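You operate a simulated robot arm through the tools that you are given. There is no shell and no other tool.

You are at the controls of a simulated robot arm. One attempt, no reset.

## Task
Put things in order on the long bench. At the end: the white filter from the long bench stands where the black cup stood; the black cup stands where the clear jar stood; the brown wooden block from the long bench stands on top of the grey spool; the grey steel cylinder from the long bench stands on top of the brown carton (marked "M12"); the clear jar stands where the brown wooden block stood; whatever was shut is shut again. Leave all else as you found it, and nothing knocked over.

The check looks at the end state, three seconds after you hand in, the way a careful person would. Anything else that was tipped, shoved, dropped, spilled or broken makes it a failure.

## Robot
A 7-joint arm with a two-finger parallel gripper, fixed in place. Base frame: the origin is on the floor under the middle of its stand, x ahead of it, y to its left, z up; the work surface is at about z = 850. Units: mm, rad, N and s.
With the tool pointing down near the work surface it reaches from about 240 to 680 mm from the base axis. Its first joint turns from -1.152 to 1.152 rad. Payload 2.4 kg.
Tool frame: the origin (TCP) lies between the finger pads and is the grasp point; the fingertips stand 30 mm ahead of it; z points along the fingers, y is the line along which they close. The gripper opens to 94 mm. The fingers are 28 mm wide and 10 mm thick; the gripper's body (50 by 96 mm) begins 55 mm behind the TCP.
Orientation is told as [roll, pitch, yaw] about the base's x, y, z axes, in that order, counted from this pose: with the fingers straight down and closing along the base's y, the tool's x points along the base's -x, its y along +y and its z along -z.

## Interface
- The arm moves only by the tool send_rows. Its argument "moves" is a list of rows, each a list of 7 numbers: the shift along the tool's x, y, z in mm, then the turn, a rotation vector about the tool's x, y, z in rad, then the finger opening in mm, from 0 to 94. In form: [[dx, dy, dz, wx, wy, wz, hand], ...]. A call has 1 to 20 rows; each row shifts and turns the commanded pose from where the row before left it, along the tool's axes as they then stand. A row lasts 0.2 s, in which the tool goes at most 50 mm and 0.15 rad; a call with a longer step from one row to the next is refused whole, and so is a gripper value outside its range. A pose out of reach is approached as far as the arm can. The call stops where the force on the tool passes 40 N (or 10 N more than at its start, if that is more) or the arm is blocked; 0.2 s more then pass. Each finger travels about 153 mm/s and halts on what it meets, pressing with about 41 N; the grip force reading is that of the motor and also rises with nothing between the fingers. The clock runs only during rows and for 0.2 s after the last one: add rows that do not move to give the fingers time. The reply holds the time, the measured pose of the TCP, the force on the tool along the base axes, the opening and the grip force, in the units named above and with some noise, with the torque about the TCP (base axes, N m) and any sound that the robot's microphone picked up, and new pictures: "show" is both (left out), scene, wrist or none.
- Cameras (640 x 400 px; columns grow to the right, rows downward): "scene" is fixed at [34.9, 472.3, 1436.8]; the picture's right is [-0.77, -0.63, 0.00], its down [-0.40, 0.49, -0.77] and it looks along [0.49, -0.60, -0.64] (base axes); focal length 289 px, centre (320, 200). "wrist" rides on the gripper at [76, 14, -102] in the tool frame; the picture's right is [-0.18, 0.98, 0.00], its down [-0.75, -0.14, -0.64] and it looks along [-0.63, -0.12, 0.77] (tool axes); focal length 243 px, centre (320, 200). There is no depth. A picture from a camera that has moved, and an enlarged one, comes with that camera's place and axes in the base frame and with its lens.
- close_up(camera, box): a new picture of the part [left, top, right, bottom] of that camera's present view, enlarged. It takes no simulated time.
- sign_off(): hands the job in; it is judged then, once.

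Nothing tells you positions but the pictures and the camera data. Unless the task says otherwise, let go and move clear before handing in.

The tools are called as a command line: name --pt "numbers of a row" for each row, then --argument value for the rest, lists and objects as JSON in quotes. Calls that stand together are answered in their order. send_rows: Moves the arm, as the interface text tells. Its arguments: {"type":"object","properties":{"moves":{"type":"array"},"show":{"type":"string","enum":["both","scene","wrist","none"]}},"required":["moves"]} The other tools are called the same way: close_up (camera, box) takes an enlarged picture of a part of a camera's view; sign_off () hands the job in.

At the start:

```text
t: 0.0
position: [397.6, -79.5, 1206.5]
tool_rot: [0.0, 0.0, 0.001]
wrist_force: [0.1, 0.0, -0.1]
ft_torque: [0.0, 0.01, -0.02]
gripper_width: 93.9
finger_force: 0.1
```

scene: 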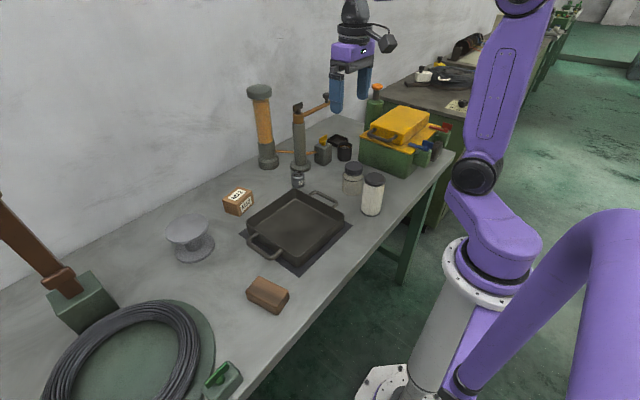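
wrist: 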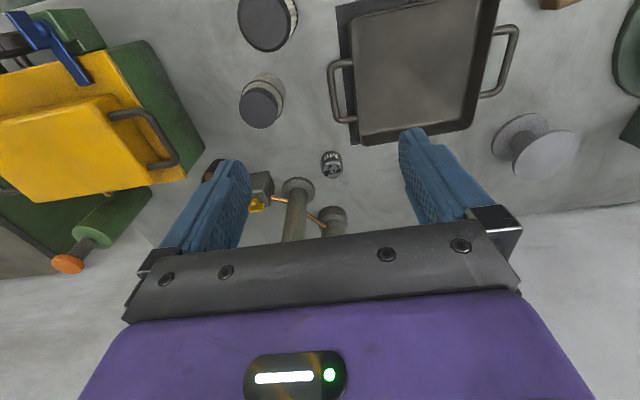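

I see a bench with a tray, spool, carton, wooden block, two jars and a green box with a yellow lid. I'll look at each in close-up before moving.

close_up --camera "scene" --box '[230, 70, 470, 220]'

close_up --camera "scene" --box '[150, 160, 390, 310]'

close_up --camera "scene" --box '[270, 120, 390, 220]'

close_up --camera "wrist" --box '[180, 0, 400, 240]'

close_up --camera "scene" --box '[360, 0, 600, 200]'

```text
2.67 times, centred on (350, 145) of scene
camera zoom: at [34.9, 472.3, 1436.8], right [-0.77, -0.63, 0.0], down [-0.4, 0.49, -0.77], along [0.49, -0.6, -0.64], focal length 770 px, centre (240, 347)
```

zoom: 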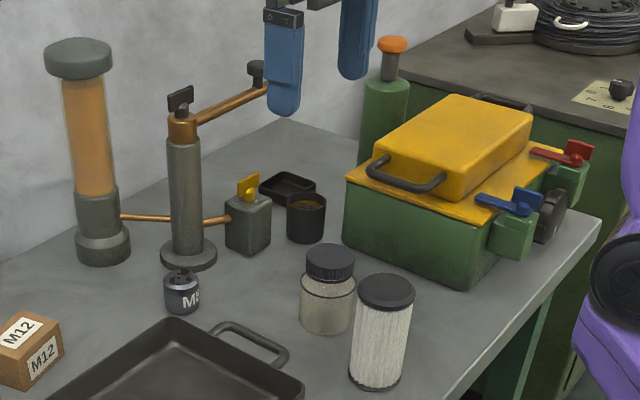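

```text
2.67 times, centred on (270, 235) of scene
camera zoom: at [34.9, 472.3, 1436.8], right [-0.77, -0.63, 0.0], down [-0.4, 0.49, -0.77], along [0.49, -0.6, -0.64], focal length 770 px, centre (453, 107)
```

zoom: 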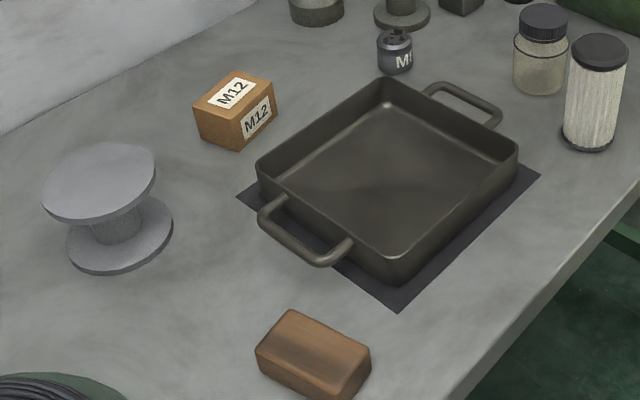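

```text
4.00 times, centred on (330, 170) of scene
camera zoom: at [34.9, 472.3, 1436.8], right [-0.77, -0.63, 0.0], down [-0.4, 0.49, -0.77], along [0.49, -0.6, -0.64], focal length 1154 px, centre (280, 320)
```

zoom: 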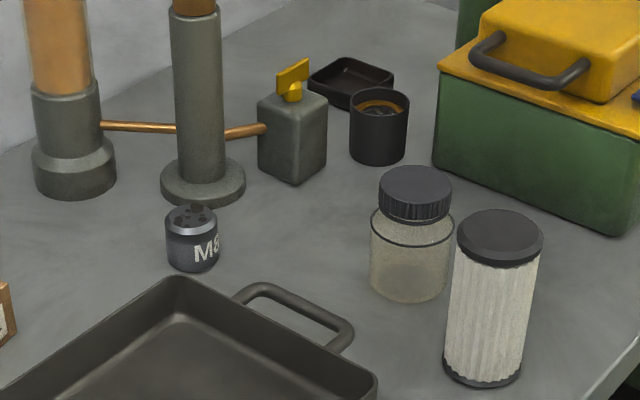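

```text
1.67 times, centred on (290, 120) of wrist
camera zoom: at [319.4, -65.9, 1307.7], right [0.18, 0.98, 0.0], down [0.75, -0.14, 0.64], along [0.63, -0.12, -0.77], focal length 404 px, centre (370, 333)
```

zoom: 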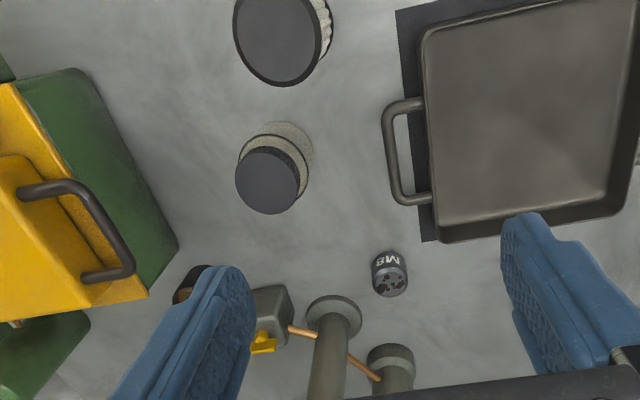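

```text
2.00 times, centred on (480, 100) of scene
camera zoom: at [34.9, 472.3, 1436.8], right [-0.77, -0.63, 0.0], down [-0.4, 0.49, -0.77], along [0.49, -0.6, -0.64], focal length 577 px, centre (0, 400)
```

zoom: 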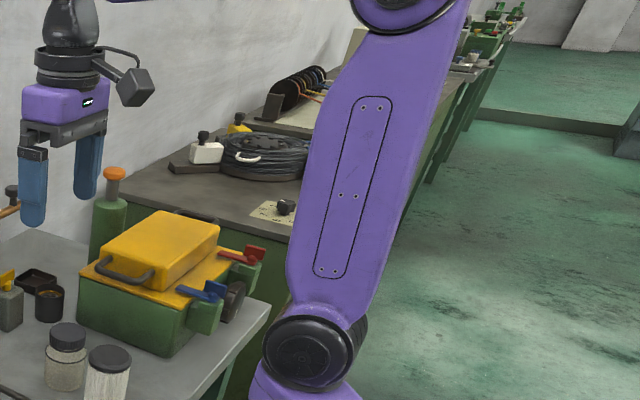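

The scene and wrist views agree to within a few mm. My estimates on the bench (x, y):

| Object | Position |
|---|---|
| Steel M8 cylinder | (590, -89) |
| Clear jar | (431, -179) |
| Filter | (325, -123) |
| Cup | (572, -334) |
| Carton | (650, 113) |
| Spool | (612, 290) |
| Block | (350, 268) |

I'll start with the block and move above it for a closer look.

send_rows --pt "7 43 13 0 0 0 94" --pt "7 43 13 0 0 0 94" --pt "7 43 13 0 0 0 94" --pt "7 43 13 0 0 0 94" --pt "7 43 13 0 0 0 94" --pt "7 43 13 0 0 0 94" --pt "7 43 13 0 0 0 94" --pt "7 43 13 0 0 0 94" --pt "0 0 20 0 0 0 94" --pt "0 0 20 0 0 0 94"

```text
t: 2.2
position: [342.4, 265.3, 1061.4]
tool_rot: [0.0, -0.001, -0.001]
wrist_force: [0.0, 0.0, -0.2]
ft_torque: [0.01, 0.0, 0.01]
gripper_width: 94.0
finger_force: 0.0
camera wrist: at [265.0, 278.9, 1161.8], right [0.18, 0.98, 0.0], down [0.75, -0.14, 0.64], along [0.63, -0.12, -0.77], focal length 243 px, centre (320, 200)
```

scene: 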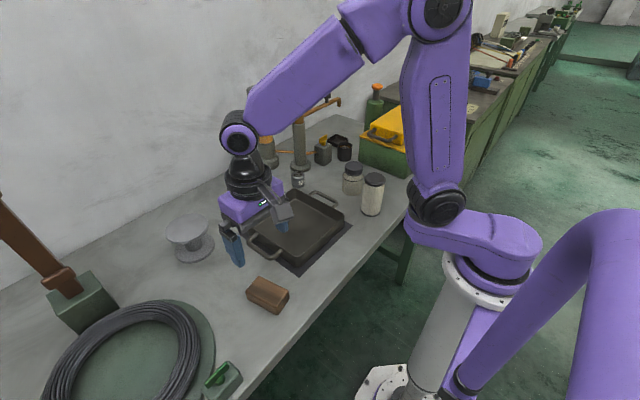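
wrist: 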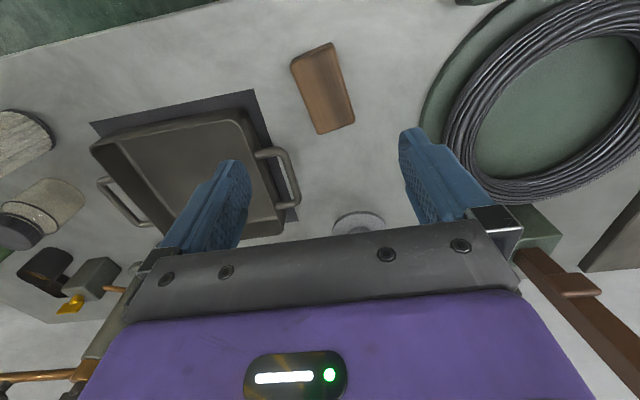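

The block shows clearly between the fingers. I'll enlarge it to measure its corners and orientation.

close_up --camera "wrist" --box '[260, 20, 420, 150]'

close_up --camera "scene" --box '[230, 260, 310, 330]'

close_up --camera "scene" --box '[280, 80, 400, 180]'

```text
3.08 times, centred on (340, 85) of wrist
camera zoom: at [265.0, 278.9, 1161.8], right [0.18, 0.98, 0.0], down [0.75, -0.14, 0.64], along [0.63, -0.12, -0.77], focal length 746 px, centre (258, 554)
```

zoom: 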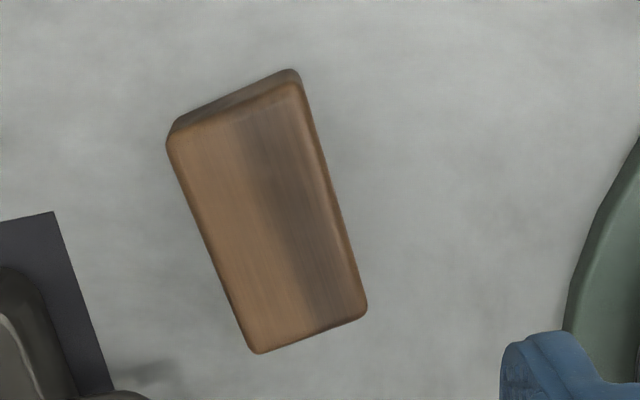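

```text
5.71 times, centred on (270, 295) of scene
camera zoom: at [34.9, 472.3, 1436.8], right [-0.77, -0.63, 0.0], down [-0.4, 0.49, -0.77], along [0.49, -0.6, -0.64], focal length 1649 px, centre (606, -343)
```

zoom: 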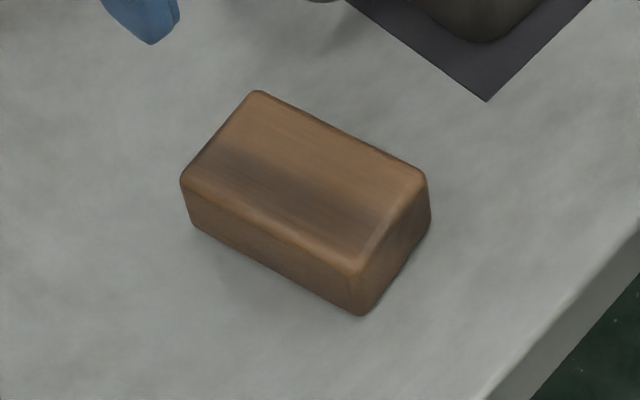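

```text
4.00 times, centred on (340, 130) of scene
camera zoom: at [34.9, 472.3, 1436.8], right [-0.77, -0.63, 0.0], down [-0.4, 0.49, -0.77], along [0.49, -0.6, -0.64], focal length 1154 px, centre (240, 480)
```

zoom: 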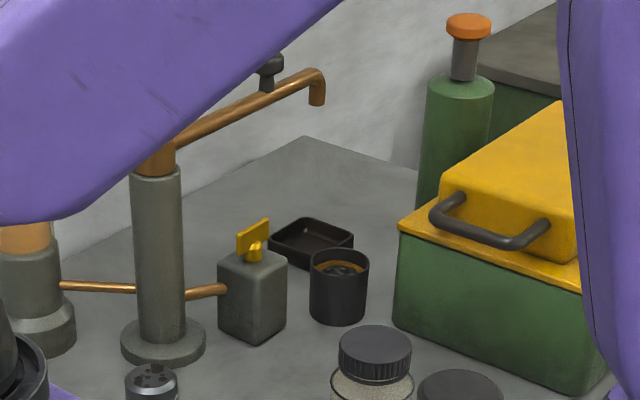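

The block is about 78 x 45 x 32 mm, centred near (348.5, 269) and turned about 11°. I'll turn the gripper to match, come down, and check before I grip.

send_rows --pt "-6.1 3.7 0 0 0 -0.0975 94" --pt "0 0 0 0 0 -0.0975 94" --pt "0 0 40 0 0 0 94" --pt "0 0 40 0 0 0 94" --pt "0 0 30 0 0 0 94" --pt "0 0 0 0 0 0 94"

```text
t: 3.6
position: [349.9, 272.2, 950.7]
tool_rot: [0.0, 0.0, 0.194]
wrist_force: [-0.1, 0.0, -0.2]
ft_torque: [0.05, 0.01, 0.01]
gripper_width: 93.7
finger_force: 0.1
camera wrist: at [269.2, 270.3, 1051.2], right [-0.01, 1.0, 0.0], down [0.77, 0.01, 0.64], along [0.64, 0.01, -0.77], focal length 243 px, centre (320, 200)
```

scene: 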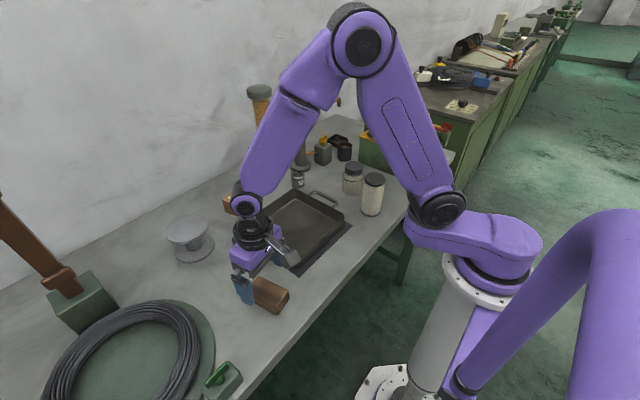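
wrist: 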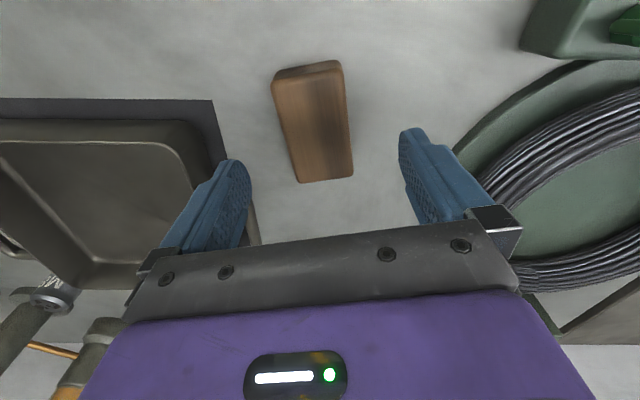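

The arm is over the block and the reading differs slightly from the command. I'll enlarge the view to check alignment and take another reading.

close_up --camera "wrist" --box '[240, 40, 400, 200]'

send_rows --pt "0 0 0 0 0 0 94" --show "none"

send_rows --pt "0 0 0 0 0 0 94" --show "none"

```text
2.50 times, centred on (320, 120) of wrist
camera zoom: at [269.2, 270.3, 1051.2], right [-0.01, 1.0, 0.0], down [0.77, 0.01, 0.64], along [0.64, 0.01, -0.77], focal length 606 px, centre (320, 400)
```

zoom: 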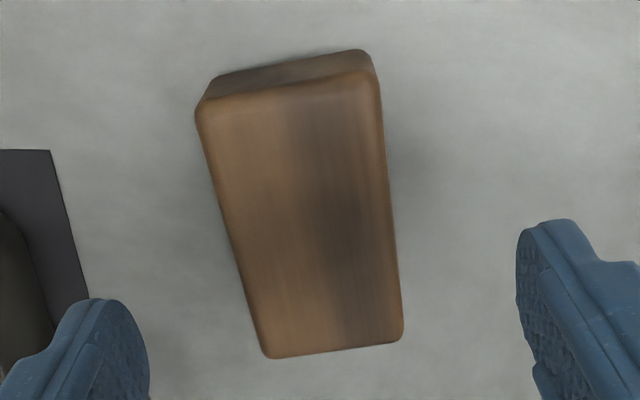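

```text
t: 4.0
position: [347.4, 272.2, 950.7]
tool_rot: [-0.002, -0.001, 0.196]
wrist_force: [0.2, -0.1, -0.2]
ft_torque: [0.02, 0.01, 0.05]
gripper_width: 94.0
finger_force: 0.1
```

```text
t: 4.4
position: [347.9, 273.2, 951.2]
tool_rot: [0.0, -0.001, 0.195]
wrist_force: [-1.6, -0.1, 0.0]
ft_torque: [0.0, -0.01, -0.01]
gripper_width: 94.3
finger_force: 0.0
```

Readings scatter by about 1 mm, and the block centre comes out at about (349, 270). I'll shift slightly, come down to z≈887 and close.

send_rows --pt "0 -2.5 30 0 0 0.012 94" --pt "0 0 20 0 0 0 94" --pt "0 0 13 0 0 0 94" --pt "0 0 0 0 0 0 94" --pt "0 0 0 0 0 0 35" --pt "0 0 0 0 0 0 35" --pt "0 0 0 0 0 0 35"

```text
t: 6.2
position: [347.6, 267.7, 888.2]
tool_rot: [0.002, -0.004, 0.183]
wrist_force: [-1.5, -1.2, 9.6]
ft_torque: [-0.07, -0.02, -0.03]
gripper_width: 49.4
finger_force: 40.9
stopped in row 7: the force on the tool passed its limit at 42 N (the readings are from after the stop); the commanded pose is now the measured one
camera wrist: at [268.9, 267.4, 990.5], right [0.0, 1.0, 0.0], down [0.77, 0.0, 0.64], along [0.64, 0.0, -0.77], focal length 243 px, centre (320, 200)
```

scene: 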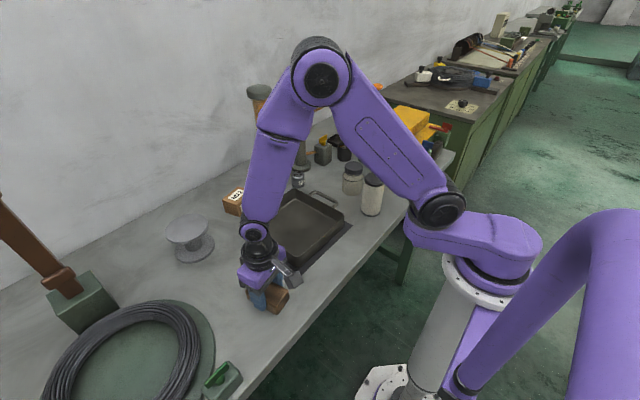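
wrist: 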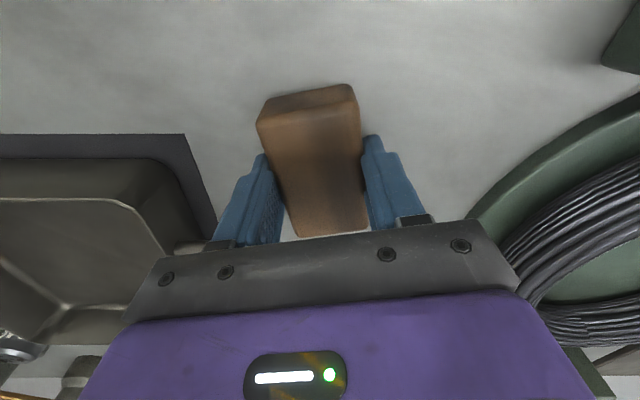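

The gripper holds the block at 49 mm opening; a brief force spike as it closed ended the call. I'll lift gently and check the hold.

send_rows --pt "0 0 -5 0 0 0 35" --pt "0 0 -10 0 0 0 35" --pt "0 0 -25 0 0 0 35" --pt "0 0 0 0 0 0 35" --pt "0 0 0 0 0 0 35"

```text
t: 7.4
position: [347.8, 270.0, 929.6]
tool_rot: [0.0, -0.003, 0.182]
wrist_force: [0.4, 0.8, -1.0]
ft_torque: [-0.02, 0.0, 0.02]
gripper_width: 49.7
finger_force: 40.2
camera wrist: at [269.0, 268.7, 1030.3], right [0.0, 1.0, 0.0], down [0.77, 0.0, 0.64], along [0.64, 0.0, -0.77], focal length 243 px, centre (320, 200)
```

scene: 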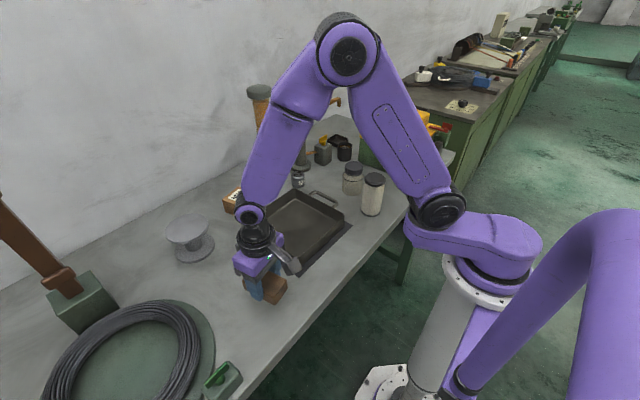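
wrist: 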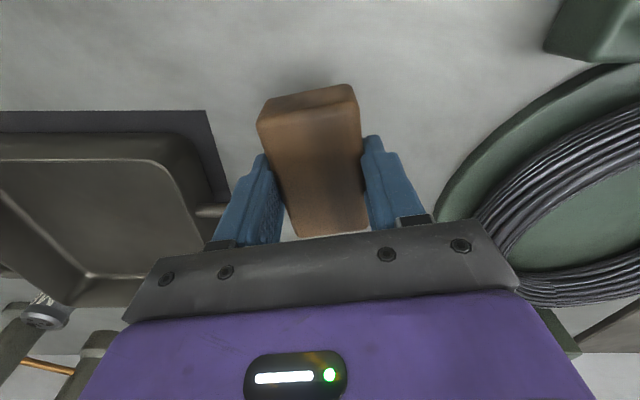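

The block is held and weighs about 1 N. I'll raise it and move toward the spool, stopping short to look.

send_rows --pt "0 0 -40 0 0 0 35" --pt "0 0 -40 0 0 0 35" --pt "0 0 -40 0 0 0 35" --pt "-37.8 -6.9 0 0 0 0 35" --pt "-37.8 -6.9 0 0 0 0 35" --pt "-37.8 -6.9 0 0 0 0 35" --pt "-37.8 -6.9 0 0 0 0 35" --pt "0 0 0 0 0 0 35"

```text
t: 9.2
position: [503.8, 265.8, 1049.3]
tool_rot: [0.002, -0.003, 0.183]
wrist_force: [0.1, 0.7, -0.4]
ft_torque: [0.03, -0.03, -0.03]
gripper_width: 49.2
finger_force: 40.9
camera wrist: at [424.4, 265.1, 1149.7], right [0.0, 1.0, 0.0], down [0.76, 0.0, 0.64], along [0.64, 0.0, -0.76], focal length 243 px, centre (320, 200)
```

scene: 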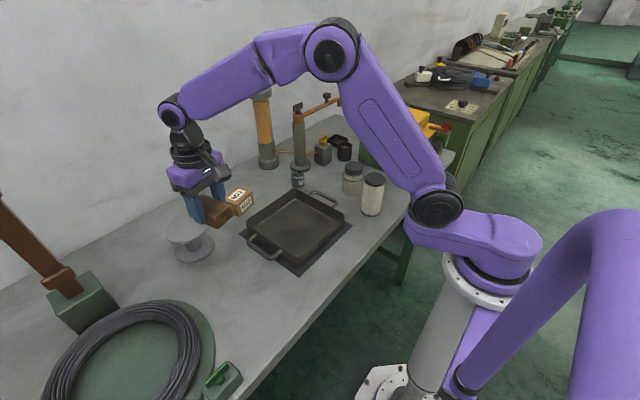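
wrist: 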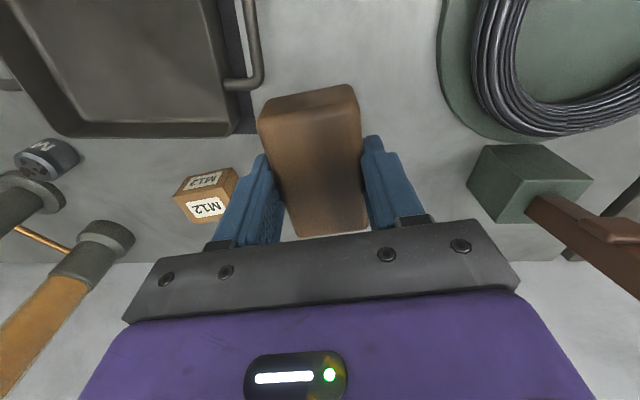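

The spool is hidden behind the gripper in the wrist view, so I'll measure it in the scene camera.

close_up --camera "scene" --box '[145, 160, 265, 270]'

close_up --camera "wrist" --box '[160, 150, 260, 240]'

```text
3.64 times, centred on (205, 215) of scene
camera zoom: at [35.0, 472.3, 1436.8], right [-0.77, -0.63, 0.0], down [-0.4, 0.49, -0.77], along [0.49, -0.6, -0.64], focal length 1050 px, centre (738, 146)
```

zoom: 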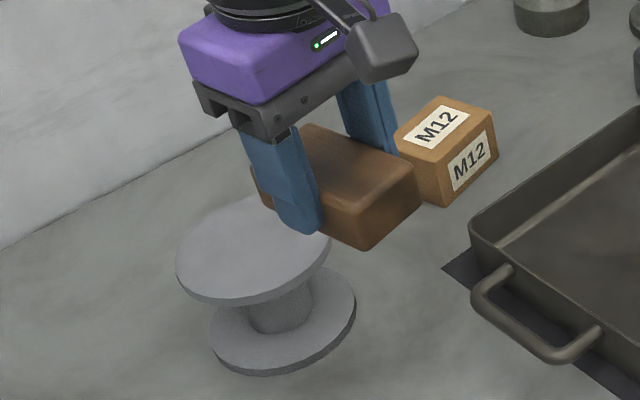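

```text
4.44 times, centred on (210, 195) of wrist
camera zoom: at [424.4, 265.1, 1149.7], right [0.0, 1.0, 0.0], down [0.76, 0.0, 0.64], along [0.64, 0.0, -0.76], focal length 1078 px, centre (809, 222)
```

zoom: 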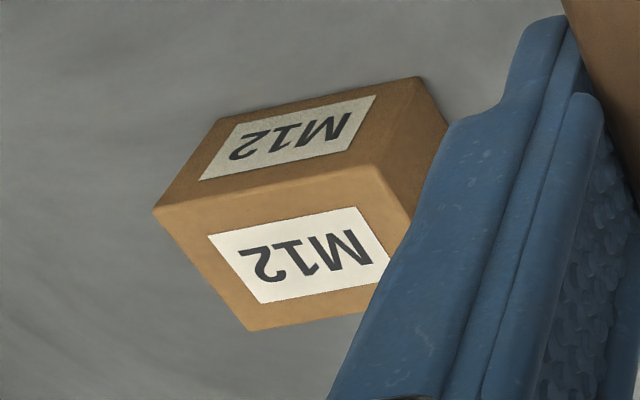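

I put the spool centre at about (611, 290) with its top at z≈928. I'll move over it and lower to just above contact.

send_rows --pt "-34.8 1 0 0 0 0 35" --pt "-34.8 1 0 0 0 0 35" --pt "-34.7 1 0 0 0 0 35" --pt "0 0 30 0 0 0 35" --pt "0 0 25 0 0 0 35" --pt "0 0 0 0 0 0 35" --pt "0 0 0 0 0 0 35"

close_up --camera "scene" --box '[135, 160, 255, 270]'

```text
t: 10.8
position: [603.6, 292.5, 995.2]
tool_rot: [0.002, -0.003, 0.183]
wrist_force: [-0.3, 0.2, 0.1]
ft_torque: [0.01, 0.0, -0.01]
gripper_width: 49.4
finger_force: 40.5
camera wrist: at [525.2, 291.2, 1095.7], right [0.0, 1.0, 0.0], down [0.76, 0.0, 0.64], along [0.64, 0.0, -0.76], focal length 243 px, centre (320, 200)
```

scene: 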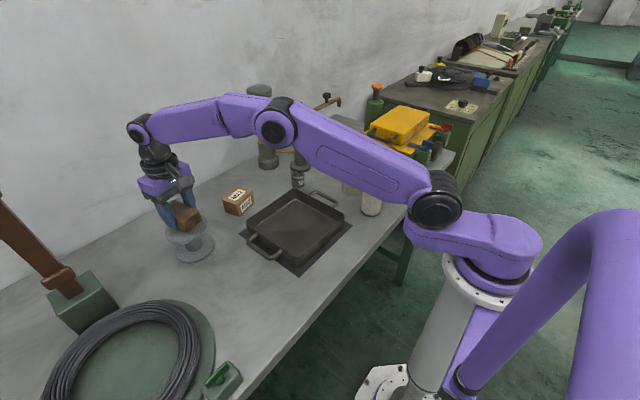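
wrist: 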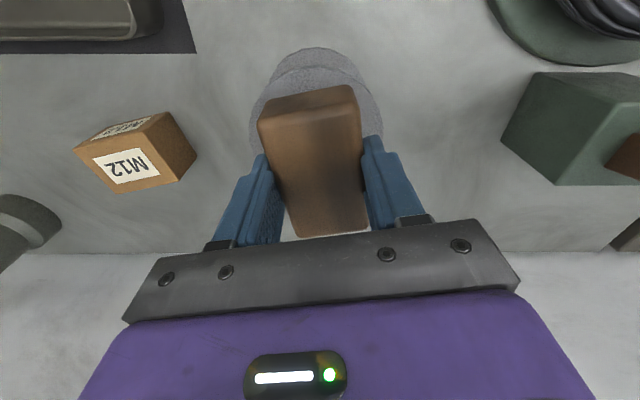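

```text
3.64 times, centred on (195, 215) of scene
camera zoom: at [35.0, 472.3, 1436.8], right [-0.77, -0.63, 0.0], down [-0.4, 0.49, -0.77], along [0.49, -0.6, -0.64], focal length 1050 px, centre (774, 146)
```

zoom: 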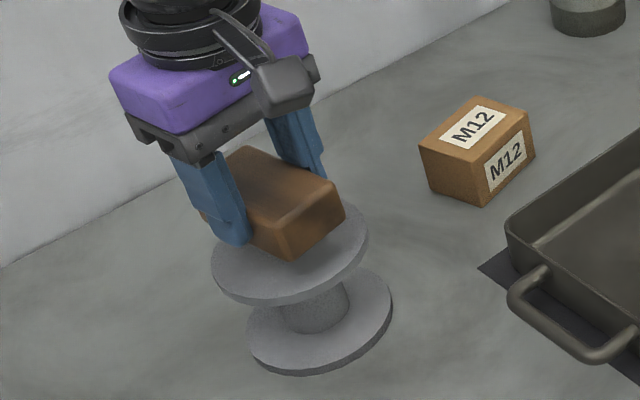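

The spool centre comes out at (612, 289). I'll nudge the arm into line and lower most of the way, stopping just above the spool.

send_rows --pt "-4.4 -3.9 0 0 0 0 35" --pt "0 0 10 0 0 0 35" --pt "0 0 8 0 0 0 35" --pt "0 0 0 0 0 0 35" --pt "0 0 0 0 0 0 35"

close_up --camera "scene" --box '[145, 180, 235, 260]'

```text
t: 12.0
position: [608.2, 288.1, 975.0]
tool_rot: [0.002, -0.004, 0.184]
wrist_force: [0.2, 0.2, -1.3]
ft_torque: [-0.01, 0.01, 0.02]
gripper_width: 49.3
finger_force: 41.2
camera wrist: at [530.1, 286.6, 1076.3], right [0.0, 1.0, 0.0], down [0.76, 0.0, 0.64], along [0.64, 0.0, -0.76], focal length 243 px, centre (320, 200)
```

scene: 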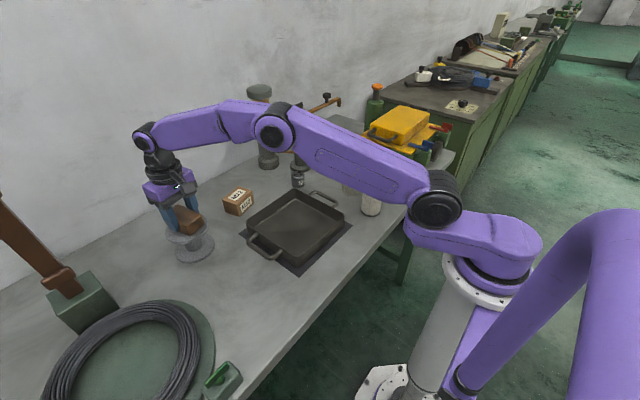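
wrist: 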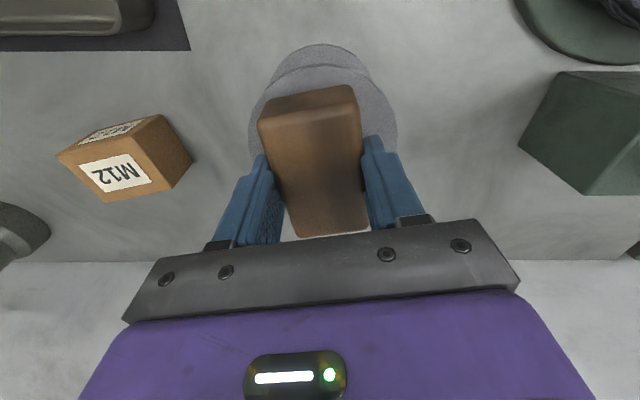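

```text
5.00 times, centred on (190, 220) of scene
camera zoom: at [35.0, 472.3, 1436.8], right [-0.77, -0.63, 0.0], down [-0.4, 0.49, -0.77], along [0.49, -0.6, -0.64], focal length 1443 px, centre (970, 100)
```

zoom: 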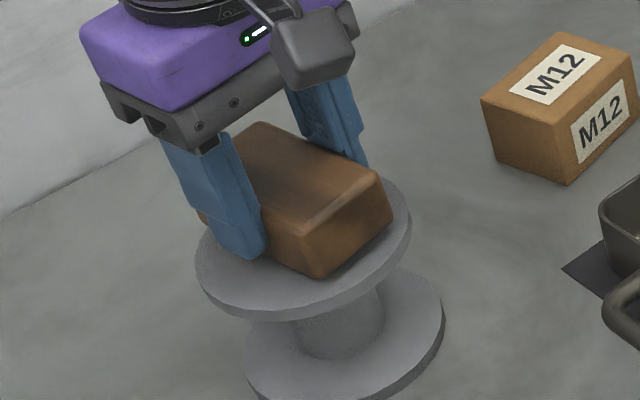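

The block sits over the spool with a small gap. I'll lower in 2 mm steps and watch for contact.

send_rows --pt "0 0 2 0 0 0 35" --pt "0 0 2 0 0 0 35" --pt "0 0 1 0 0 0 35" --pt "0 0 0 0 0 0 35" --show "none"

```text
t: 13.0
position: [609.6, 287.5, 970.7]
tool_rot: [0.002, -0.002, 0.183]
wrist_force: [-0.3, -0.5, -1.2]
ft_torque: [0.05, -0.03, 0.0]
gripper_width: 49.5
finger_force: 41.3
```

There's no contact yet, so I'll continue in smaller steps.

send_rows --pt "0 0 1 0 0 0 35" --pt "0 0 1 0 0 0 35" --pt "0 0 0 0 0 0 35" --show "none"

send_rows --pt "0 0 1 0 0 0 35" --pt "0 0 1 0 0 0 35" --pt "0 0 0 0 0 0 35" --show "none"

```text
t: 13.8
position: [611.0, 287.4, 969.2]
tool_rot: [0.001, -0.006, 0.182]
wrist_force: [-0.7, -0.2, 5.8]
ft_torque: [0.09, 0.21, 0.02]
gripper_width: 49.3
finger_force: 40.5
```

```text
t: 14.6
position: [608.7, 287.8, 970.1]
tool_rot: [0.003, -0.007, 0.183]
wrist_force: [-0.6, -2.0, 21.0]
ft_torque: [-0.03, 0.55, -0.01]
gripper_width: 49.2
finger_force: 40.6
```

The block is down, with 21 N pressing on it. I'll ease up 1.5 mm, open, and then retreat straight up.

send_rows --pt "0 0 -1.5 0 0 0 35" --pt "0 0 0 0 0 0 35" --pt "0 0 0 0 0 0 60" --pt "0 0 0 0 0 0 75" --pt "0 0 0 0 0 0 75"

close_up --camera "scene" --box '[145, 180, 235, 260]'

```text
t: 15.8
position: [608.6, 286.8, 969.3]
tool_rot: [0.003, -0.002, 0.182]
wrist_force: [0.0, 0.2, 0.1]
ft_torque: [0.0, 0.01, -0.04]
gripper_width: 74.7
finger_force: 0.0
camera wrist: at [529.6, 285.8, 1069.7], right [0.0, 1.0, 0.0], down [0.77, 0.0, 0.64], along [0.64, 0.0, -0.77], focal length 243 px, centre (320, 200)
```

scene: 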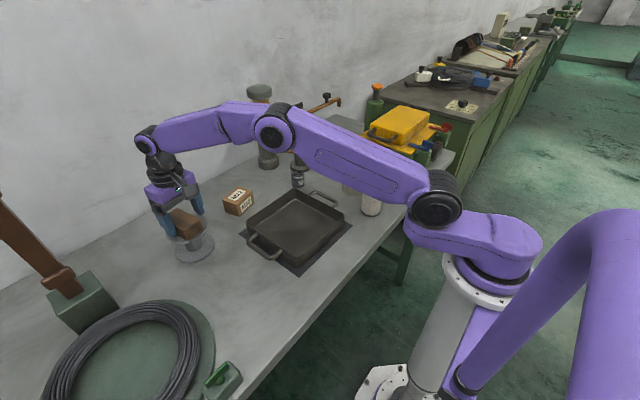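
wrist: 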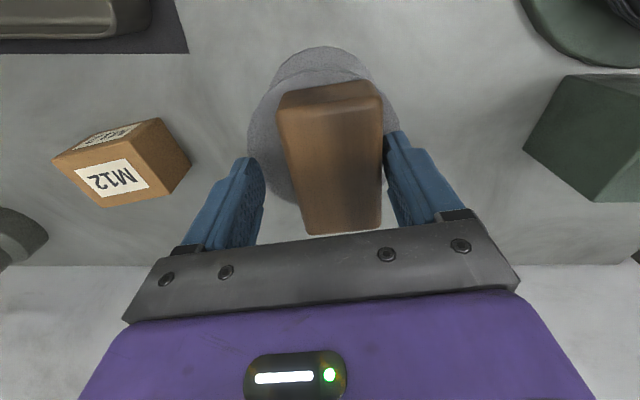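

```text
5.00 times, centred on (190, 220) of scene
camera zoom: at [34.9, 472.3, 1436.8], right [-0.77, -0.63, 0.0], down [-0.4, 0.49, -0.77], along [0.49, -0.6, -0.64], focal length 1443 px, centre (970, 100)
```

zoom: 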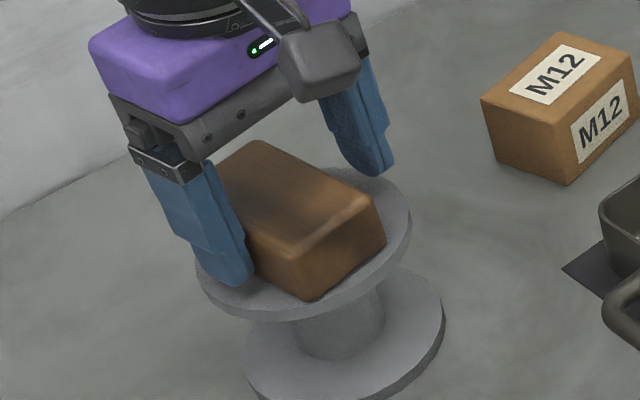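

The block sits flat on the spool, though it shifted a few mm on release; for later releases I'll open gradually. I'll open fully here and go straight up.

send_rows --pt "0 0 0 0 0 0 90" --pt "0 0 0 0 0 0 94" --pt "0 0 -15 0 0 0 94" --pt "0 0 -25 0 0 0 94" --pt "0 0 -35 0 0 0 94" --pt "0 0 -40 0 0 0 94" --pt "0 0 0 0 0 0 94"

close_up --camera "scene" --box '[145, 180, 235, 260]'

```text
t: 17.4
position: [606.7, 288.1, 1085.3]
tool_rot: [0.001, -0.005, 0.181]
wrist_force: [1.0, -1.4, 0.5]
ft_torque: [-0.03, -0.01, 0.02]
gripper_width: 94.0
finger_force: 0.1
camera wrist: at [529.6, 286.5, 1186.0], right [0.0, 1.0, 0.0], down [0.77, 0.0, 0.64], along [0.64, 0.0, -0.77], focal length 243 px, centre (320, 200)
```

scene: 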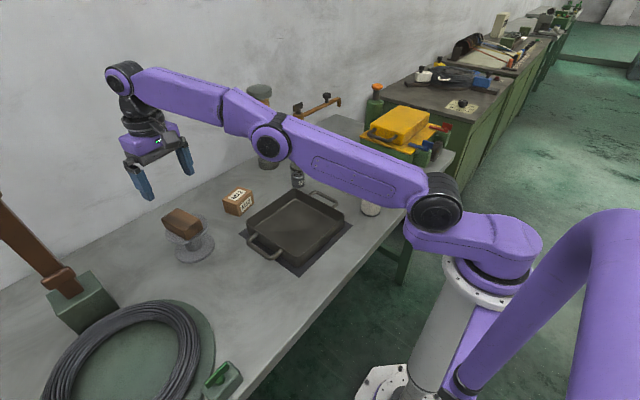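
wrist: 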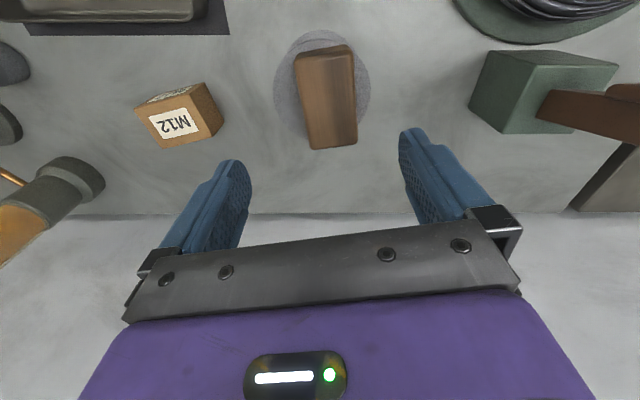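

```text
5.00 times, centred on (190, 220) of scene
camera zoom: at [34.9, 472.3, 1436.8], right [-0.77, -0.63, 0.0], down [-0.4, 0.49, -0.77], along [0.49, -0.6, -0.64], focal length 1443 px, centre (970, 100)
```

zoom: 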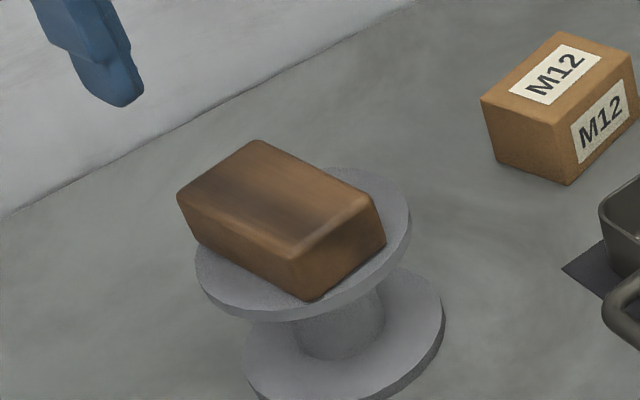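

The block is stable on the spool. While I'm here I'll enlarge the carton in the wrist view to fix its position.

close_up --camera "wrist" --box '[120, 70, 240, 160]'

close_up --camera "scene" --box '[210, 175, 270, 225]'

```text
4.44 times, centred on (180, 115) of wrist
camera zoom: at [529.6, 286.5, 1186.0], right [0.0, 1.0, 0.0], down [0.77, 0.0, 0.64], along [0.64, 0.0, -0.77], focal length 1078 px, centre (942, 578)
```

zoom: 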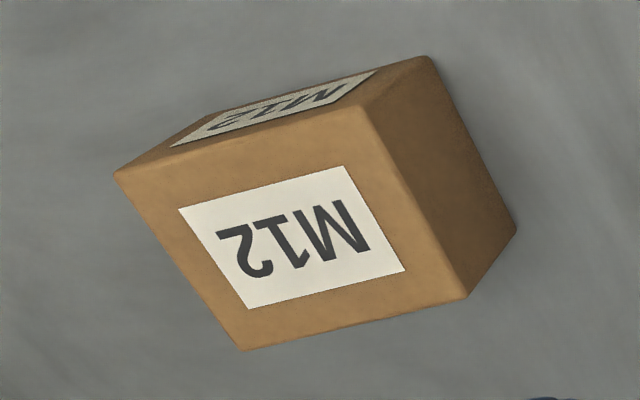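

```text
8.00 times, centred on (240, 200) of scene
camera zoom: at [34.9, 472.3, 1436.8], right [-0.77, -0.63, 0.0], down [-0.4, 0.49, -0.77], along [0.49, -0.6, -0.64], focal length 2309 px, centre (960, 200)
```

zoom: 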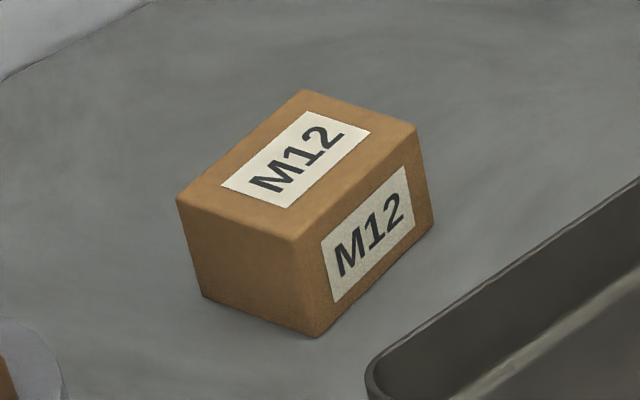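

The carton top is centred at about (650, 109), z≈898. Next is the jar: I'll go above it and turn the gripper so the wrist camera stays clear of the tall filter.

send_rows --pt "23.4 -38.9 -3 0 0 0 94" --pt "23.4 -38.9 -3 0 0 0 94" --pt "23.4 -38.9 -3 0 0 0 94" --pt "23.4 -38.9 -3 0 0 0 94" --pt "23.4 -38.9 -3 0 0 0 94" --pt "23.4 -38.9 -3 0 0 0 94" --pt "23.4 -38.9 0 0 0 0 94" --pt "23.4 -38.9 0 0 0 0 94" --pt "23.4 -38.9 0 0 0 0 94" --pt "23.4 -38.9 0 0 0 0 94" --pt "23.4 -38.9 0 0 0 0 94" --pt "0 0 0 0 0 -0.107 94" --pt "0 0 0 0 0 -0.107 94" --pt "0 0 0 0 0 -0.107 94" --pt "0 0 0 0 0 0 94"

close_up --camera "wrist" --box '[200, 0, 440, 160]'

```text
t: 20.6
position: [433.4, -179.5, 1101.6]
tool_rot: [0.001, -0.004, 0.508]
wrist_force: [-0.5, 0.0, 0.3]
ft_torque: [0.0, 0.01, -0.02]
gripper_width: 94.1
finger_force: 0.1
camera wrist: at [358.1, -205.9, 1202.4], right [-0.31, 0.95, 0.0], down [0.73, 0.24, 0.64], along [0.61, 0.2, -0.76], focal length 243 px, centre (320, 200)
```

scene: 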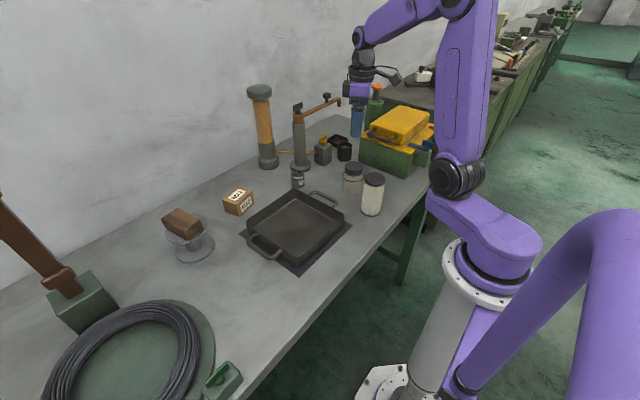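
wrist: 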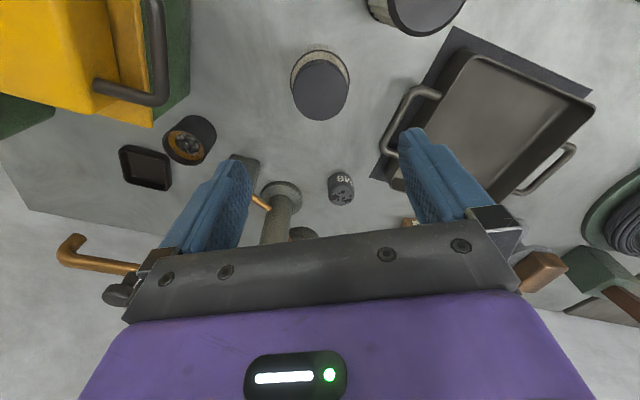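

```text
2.50 times, centred on (320, 80) of wrist
camera zoom: at [358.1, -205.9, 1202.4], right [-0.31, 0.95, 0.0], down [0.73, 0.24, 0.64], along [0.61, 0.2, -0.76], focal length 606 px, centre (320, 500)
```

zoom: 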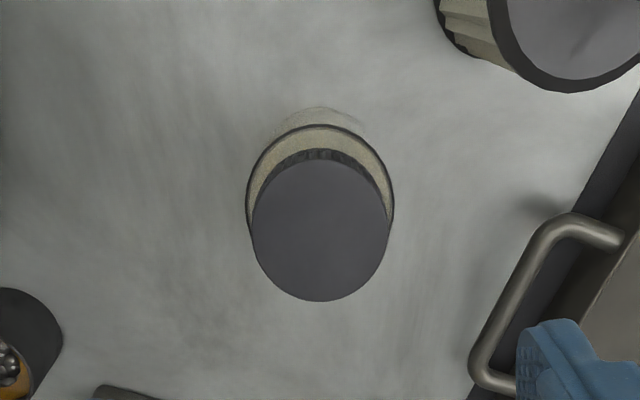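

The jar is centred between the fingers and sits about 5 mm toward the base from the tool axis. I'll fix its exact position from the scene camera, since the cup goes there, and measure the filter and cup as well.

close_up --camera "scene" --box '[320, 150, 400, 225]'

close_up --camera "scene" --box '[300, 120, 380, 170]'

close_up --camera "wrist" --box '[100, 90, 260, 210]'

send_rows --pt "0 0 0 0 0 0 94" --show "none"

```text
5.33 times, centred on (360, 188) of scene
camera zoom: at [34.9, 472.3, 1436.8], right [-0.77, -0.63, 0.0], down [-0.4, 0.49, -0.77], along [0.49, -0.6, -0.64], focal length 1539 px, centre (107, 267)
```

zoom: 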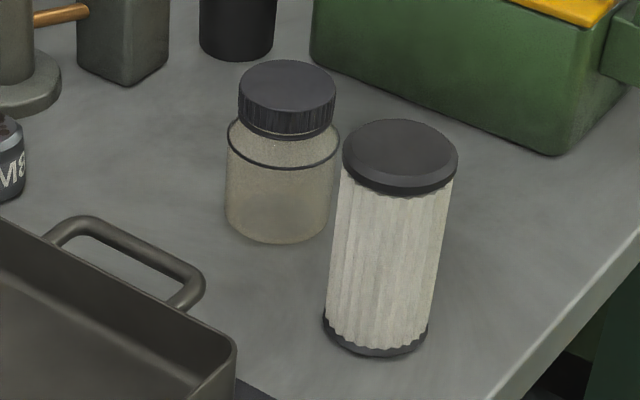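

```text
8.00 times, centred on (340, 145) of scene
camera zoom: at [34.9, 472.3, 1436.8], right [-0.77, -0.63, 0.0], down [-0.4, 0.49, -0.77], along [0.49, -0.6, -0.64], focal length 2309 px, centre (160, 640)
```

zoom: 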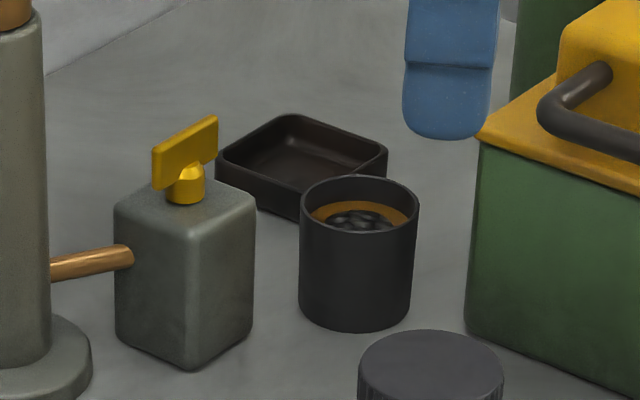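

```text
3.33 times, centred on (180, 150) of wrist
camera zoom: at [358.1, -205.9, 1202.4], right [-0.31, 0.95, 0.0], down [0.73, 0.24, 0.64], along [0.61, 0.2, -0.76], focal length 809 px, centre (787, 367)
```

zoom: 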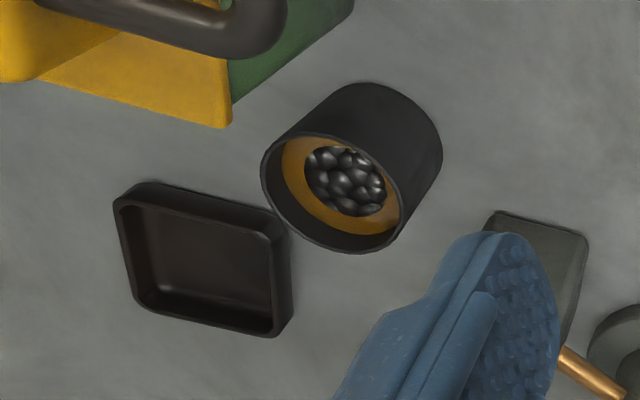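

```text
t: 21.0
position: [433.7, -181.0, 1102.5]
tool_rot: [0.0, -0.004, 0.504]
wrist_force: [-0.3, -0.1, -0.2]
ft_torque: [-0.01, 0.02, 0.01]
gripper_width: 94.1
finger_force: 0.2
```

Both views put the jar at about (431, -180), lid top at z≈947. The cup holds loose black balls, so I'll keep it level and move it slowly. I'll descend toward the jar and check alignment above the lid.

send_rows --pt "2.5 0 40 0 0 0 94" --pt "0 0 40 0 0 0 94" --pt "0 0 30 0 0 0 94" --pt "0 0 0 0 0 0 94" --pt "0 0 0 0 0 0 94"

close_up --camera "wrist" --box '[200, 60, 440, 220]'

```text
t: 22.2
position: [431.7, -182.1, 990.9]
tool_rot: [0.003, -0.003, 0.504]
wrist_force: [-0.1, -0.3, -0.1]
ft_torque: [0.0, -0.03, 0.04]
gripper_width: 94.1
finger_force: 0.0
camera wrist: at [356.9, -207.3, 1092.3], right [-0.31, 0.95, 0.0], down [0.73, 0.24, 0.64], along [0.61, 0.2, -0.76], focal length 243 px, centre (320, 200)
```

scene: 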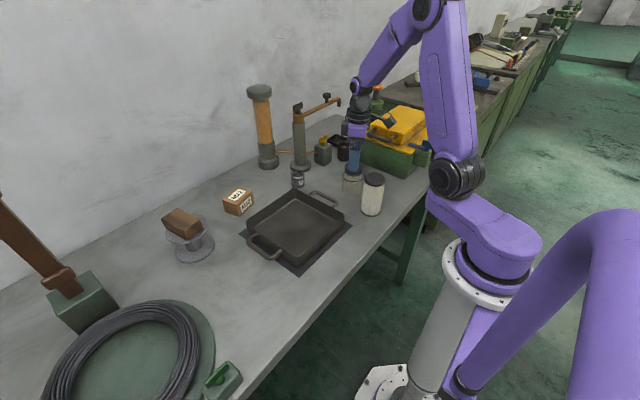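
wrist: 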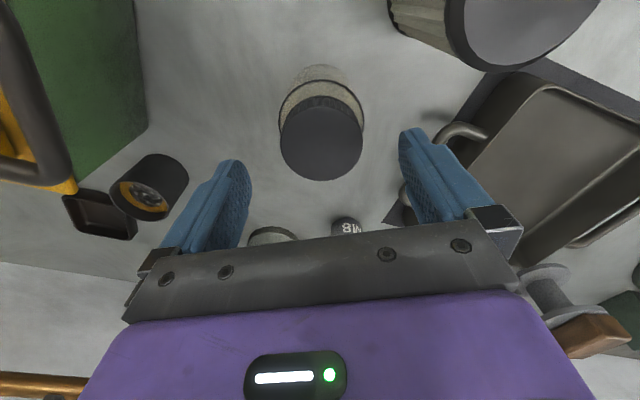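

```text
2.50 times, centred on (320, 140) of wrist
camera zoom: at [356.9, -207.3, 1092.3], right [-0.31, 0.95, 0.0], down [0.73, 0.24, 0.64], along [0.61, 0.2, -0.76], focal length 606 px, centre (320, 350)
```

zoom: 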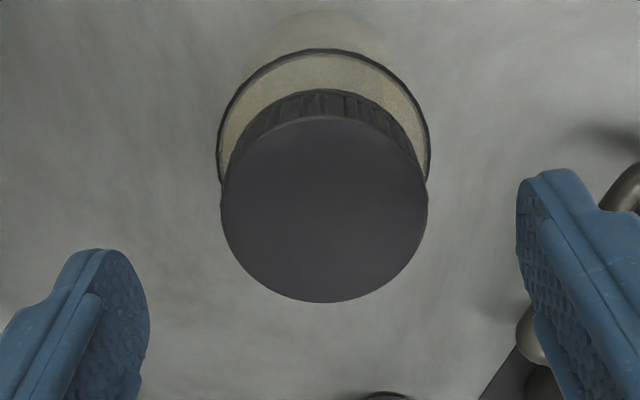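

The jar is well placed between the fingers, off by 3 mm and 1 mm. I'll correct that, come down to z≈902, and close slowly on the glass body.

send_rows --pt "3 1 25 0 0 0 94" --pt "0 0 25 0 0 0 94" --pt "0 0 20 0 0 0 94" --pt "0 0 12 0 0 0 94" --pt "0 0 7 0 0 0 94" --pt "0 0 0 0 0 0 94" --pt "0 0 0 0 0 0 94"

close_up --camera "scene" --box '[320, 120, 400, 220]'

```text
t: 23.8
position: [429.2, -181.8, 901.7]
tool_rot: [0.002, -0.003, 0.504]
wrist_force: [-0.6, 0.1, 0.5]
ft_torque: [0.01, 0.01, 0.02]
gripper_width: 94.1
finger_force: 0.1
camera wrist: at [353.9, -208.4, 1002.4], right [-0.31, 0.95, 0.0], down [0.73, 0.24, 0.64], along [0.61, 0.2, -0.76], focal length 243 px, centre (320, 200)
```

scene: 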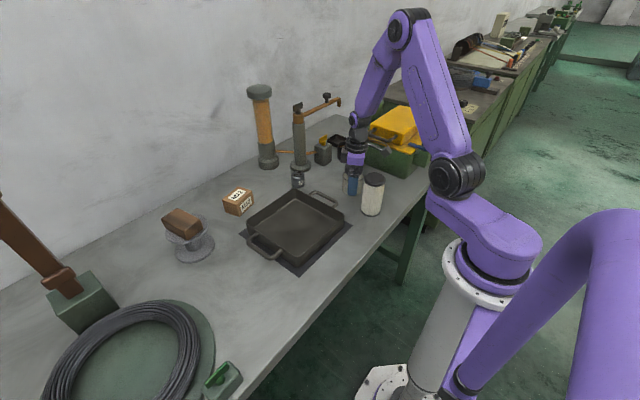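
wrist: 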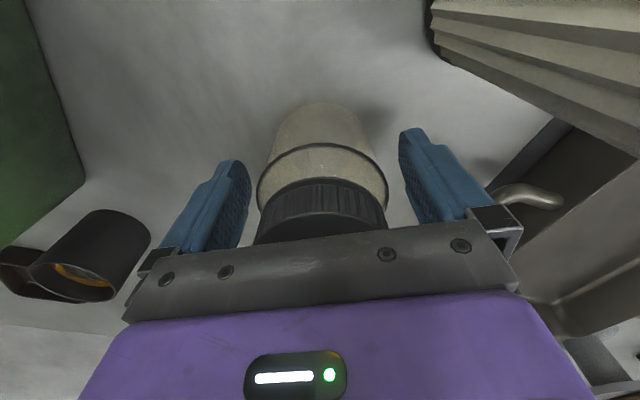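

```text
4.00 times, centred on (360, 170) of scene
camera zoom: at [34.9, 472.3, 1436.8], right [-0.77, -0.63, 0.0], down [-0.4, 0.49, -0.77], along [0.49, -0.6, -0.64], focal length 1154 px, centre (160, 320)
```

zoom: 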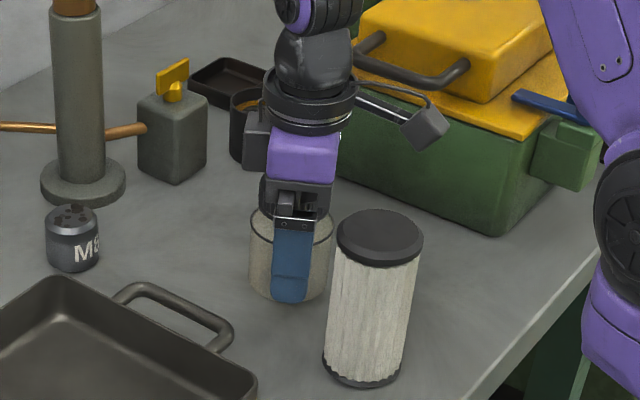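

The jar is clear of the palm and centred, so I'll close in small steps.

send_rows --pt "0 0 0 0 0 0 80" --pt "0 0 0 0 0 0 74" --pt "0 0 0 0 0 0 71" --pt "0 0 0 0 0 0 68" --pt "0 0 0 0 0 0 66" --pt "0 0 0 0 0 0 64" --pt "0 0 0 0 0 0 62" --pt "0 0 0 0 0 0 60" --pt "0 0 0 0 0 0 58" --show "wrist"

```text
t: 25.8
position: [428.4, -182.9, 901.2]
tool_rot: [0.002, -0.004, 0.504]
wrist_force: [-0.2, 0.2, 0.1]
ft_torque: [0.0, 0.06, -0.01]
gripper_width: 65.8
finger_force: 40.7
camera wrist: at [353.9, -208.4, 1002.5], right [-0.31, 0.95, 0.0], down [0.73, 0.24, 0.64], along [0.61, 0.2, -0.76], focal length 243 px, centre (320, 200)
```

wrist: 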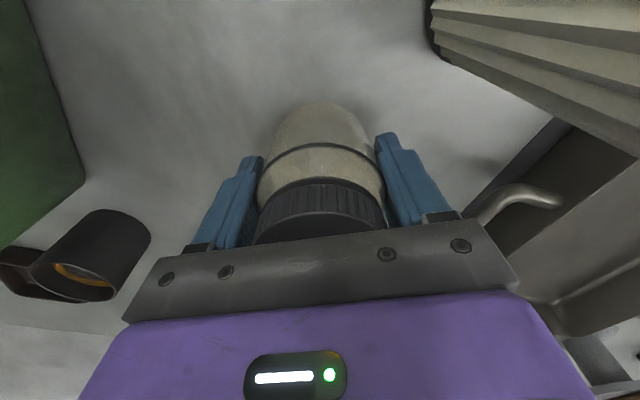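

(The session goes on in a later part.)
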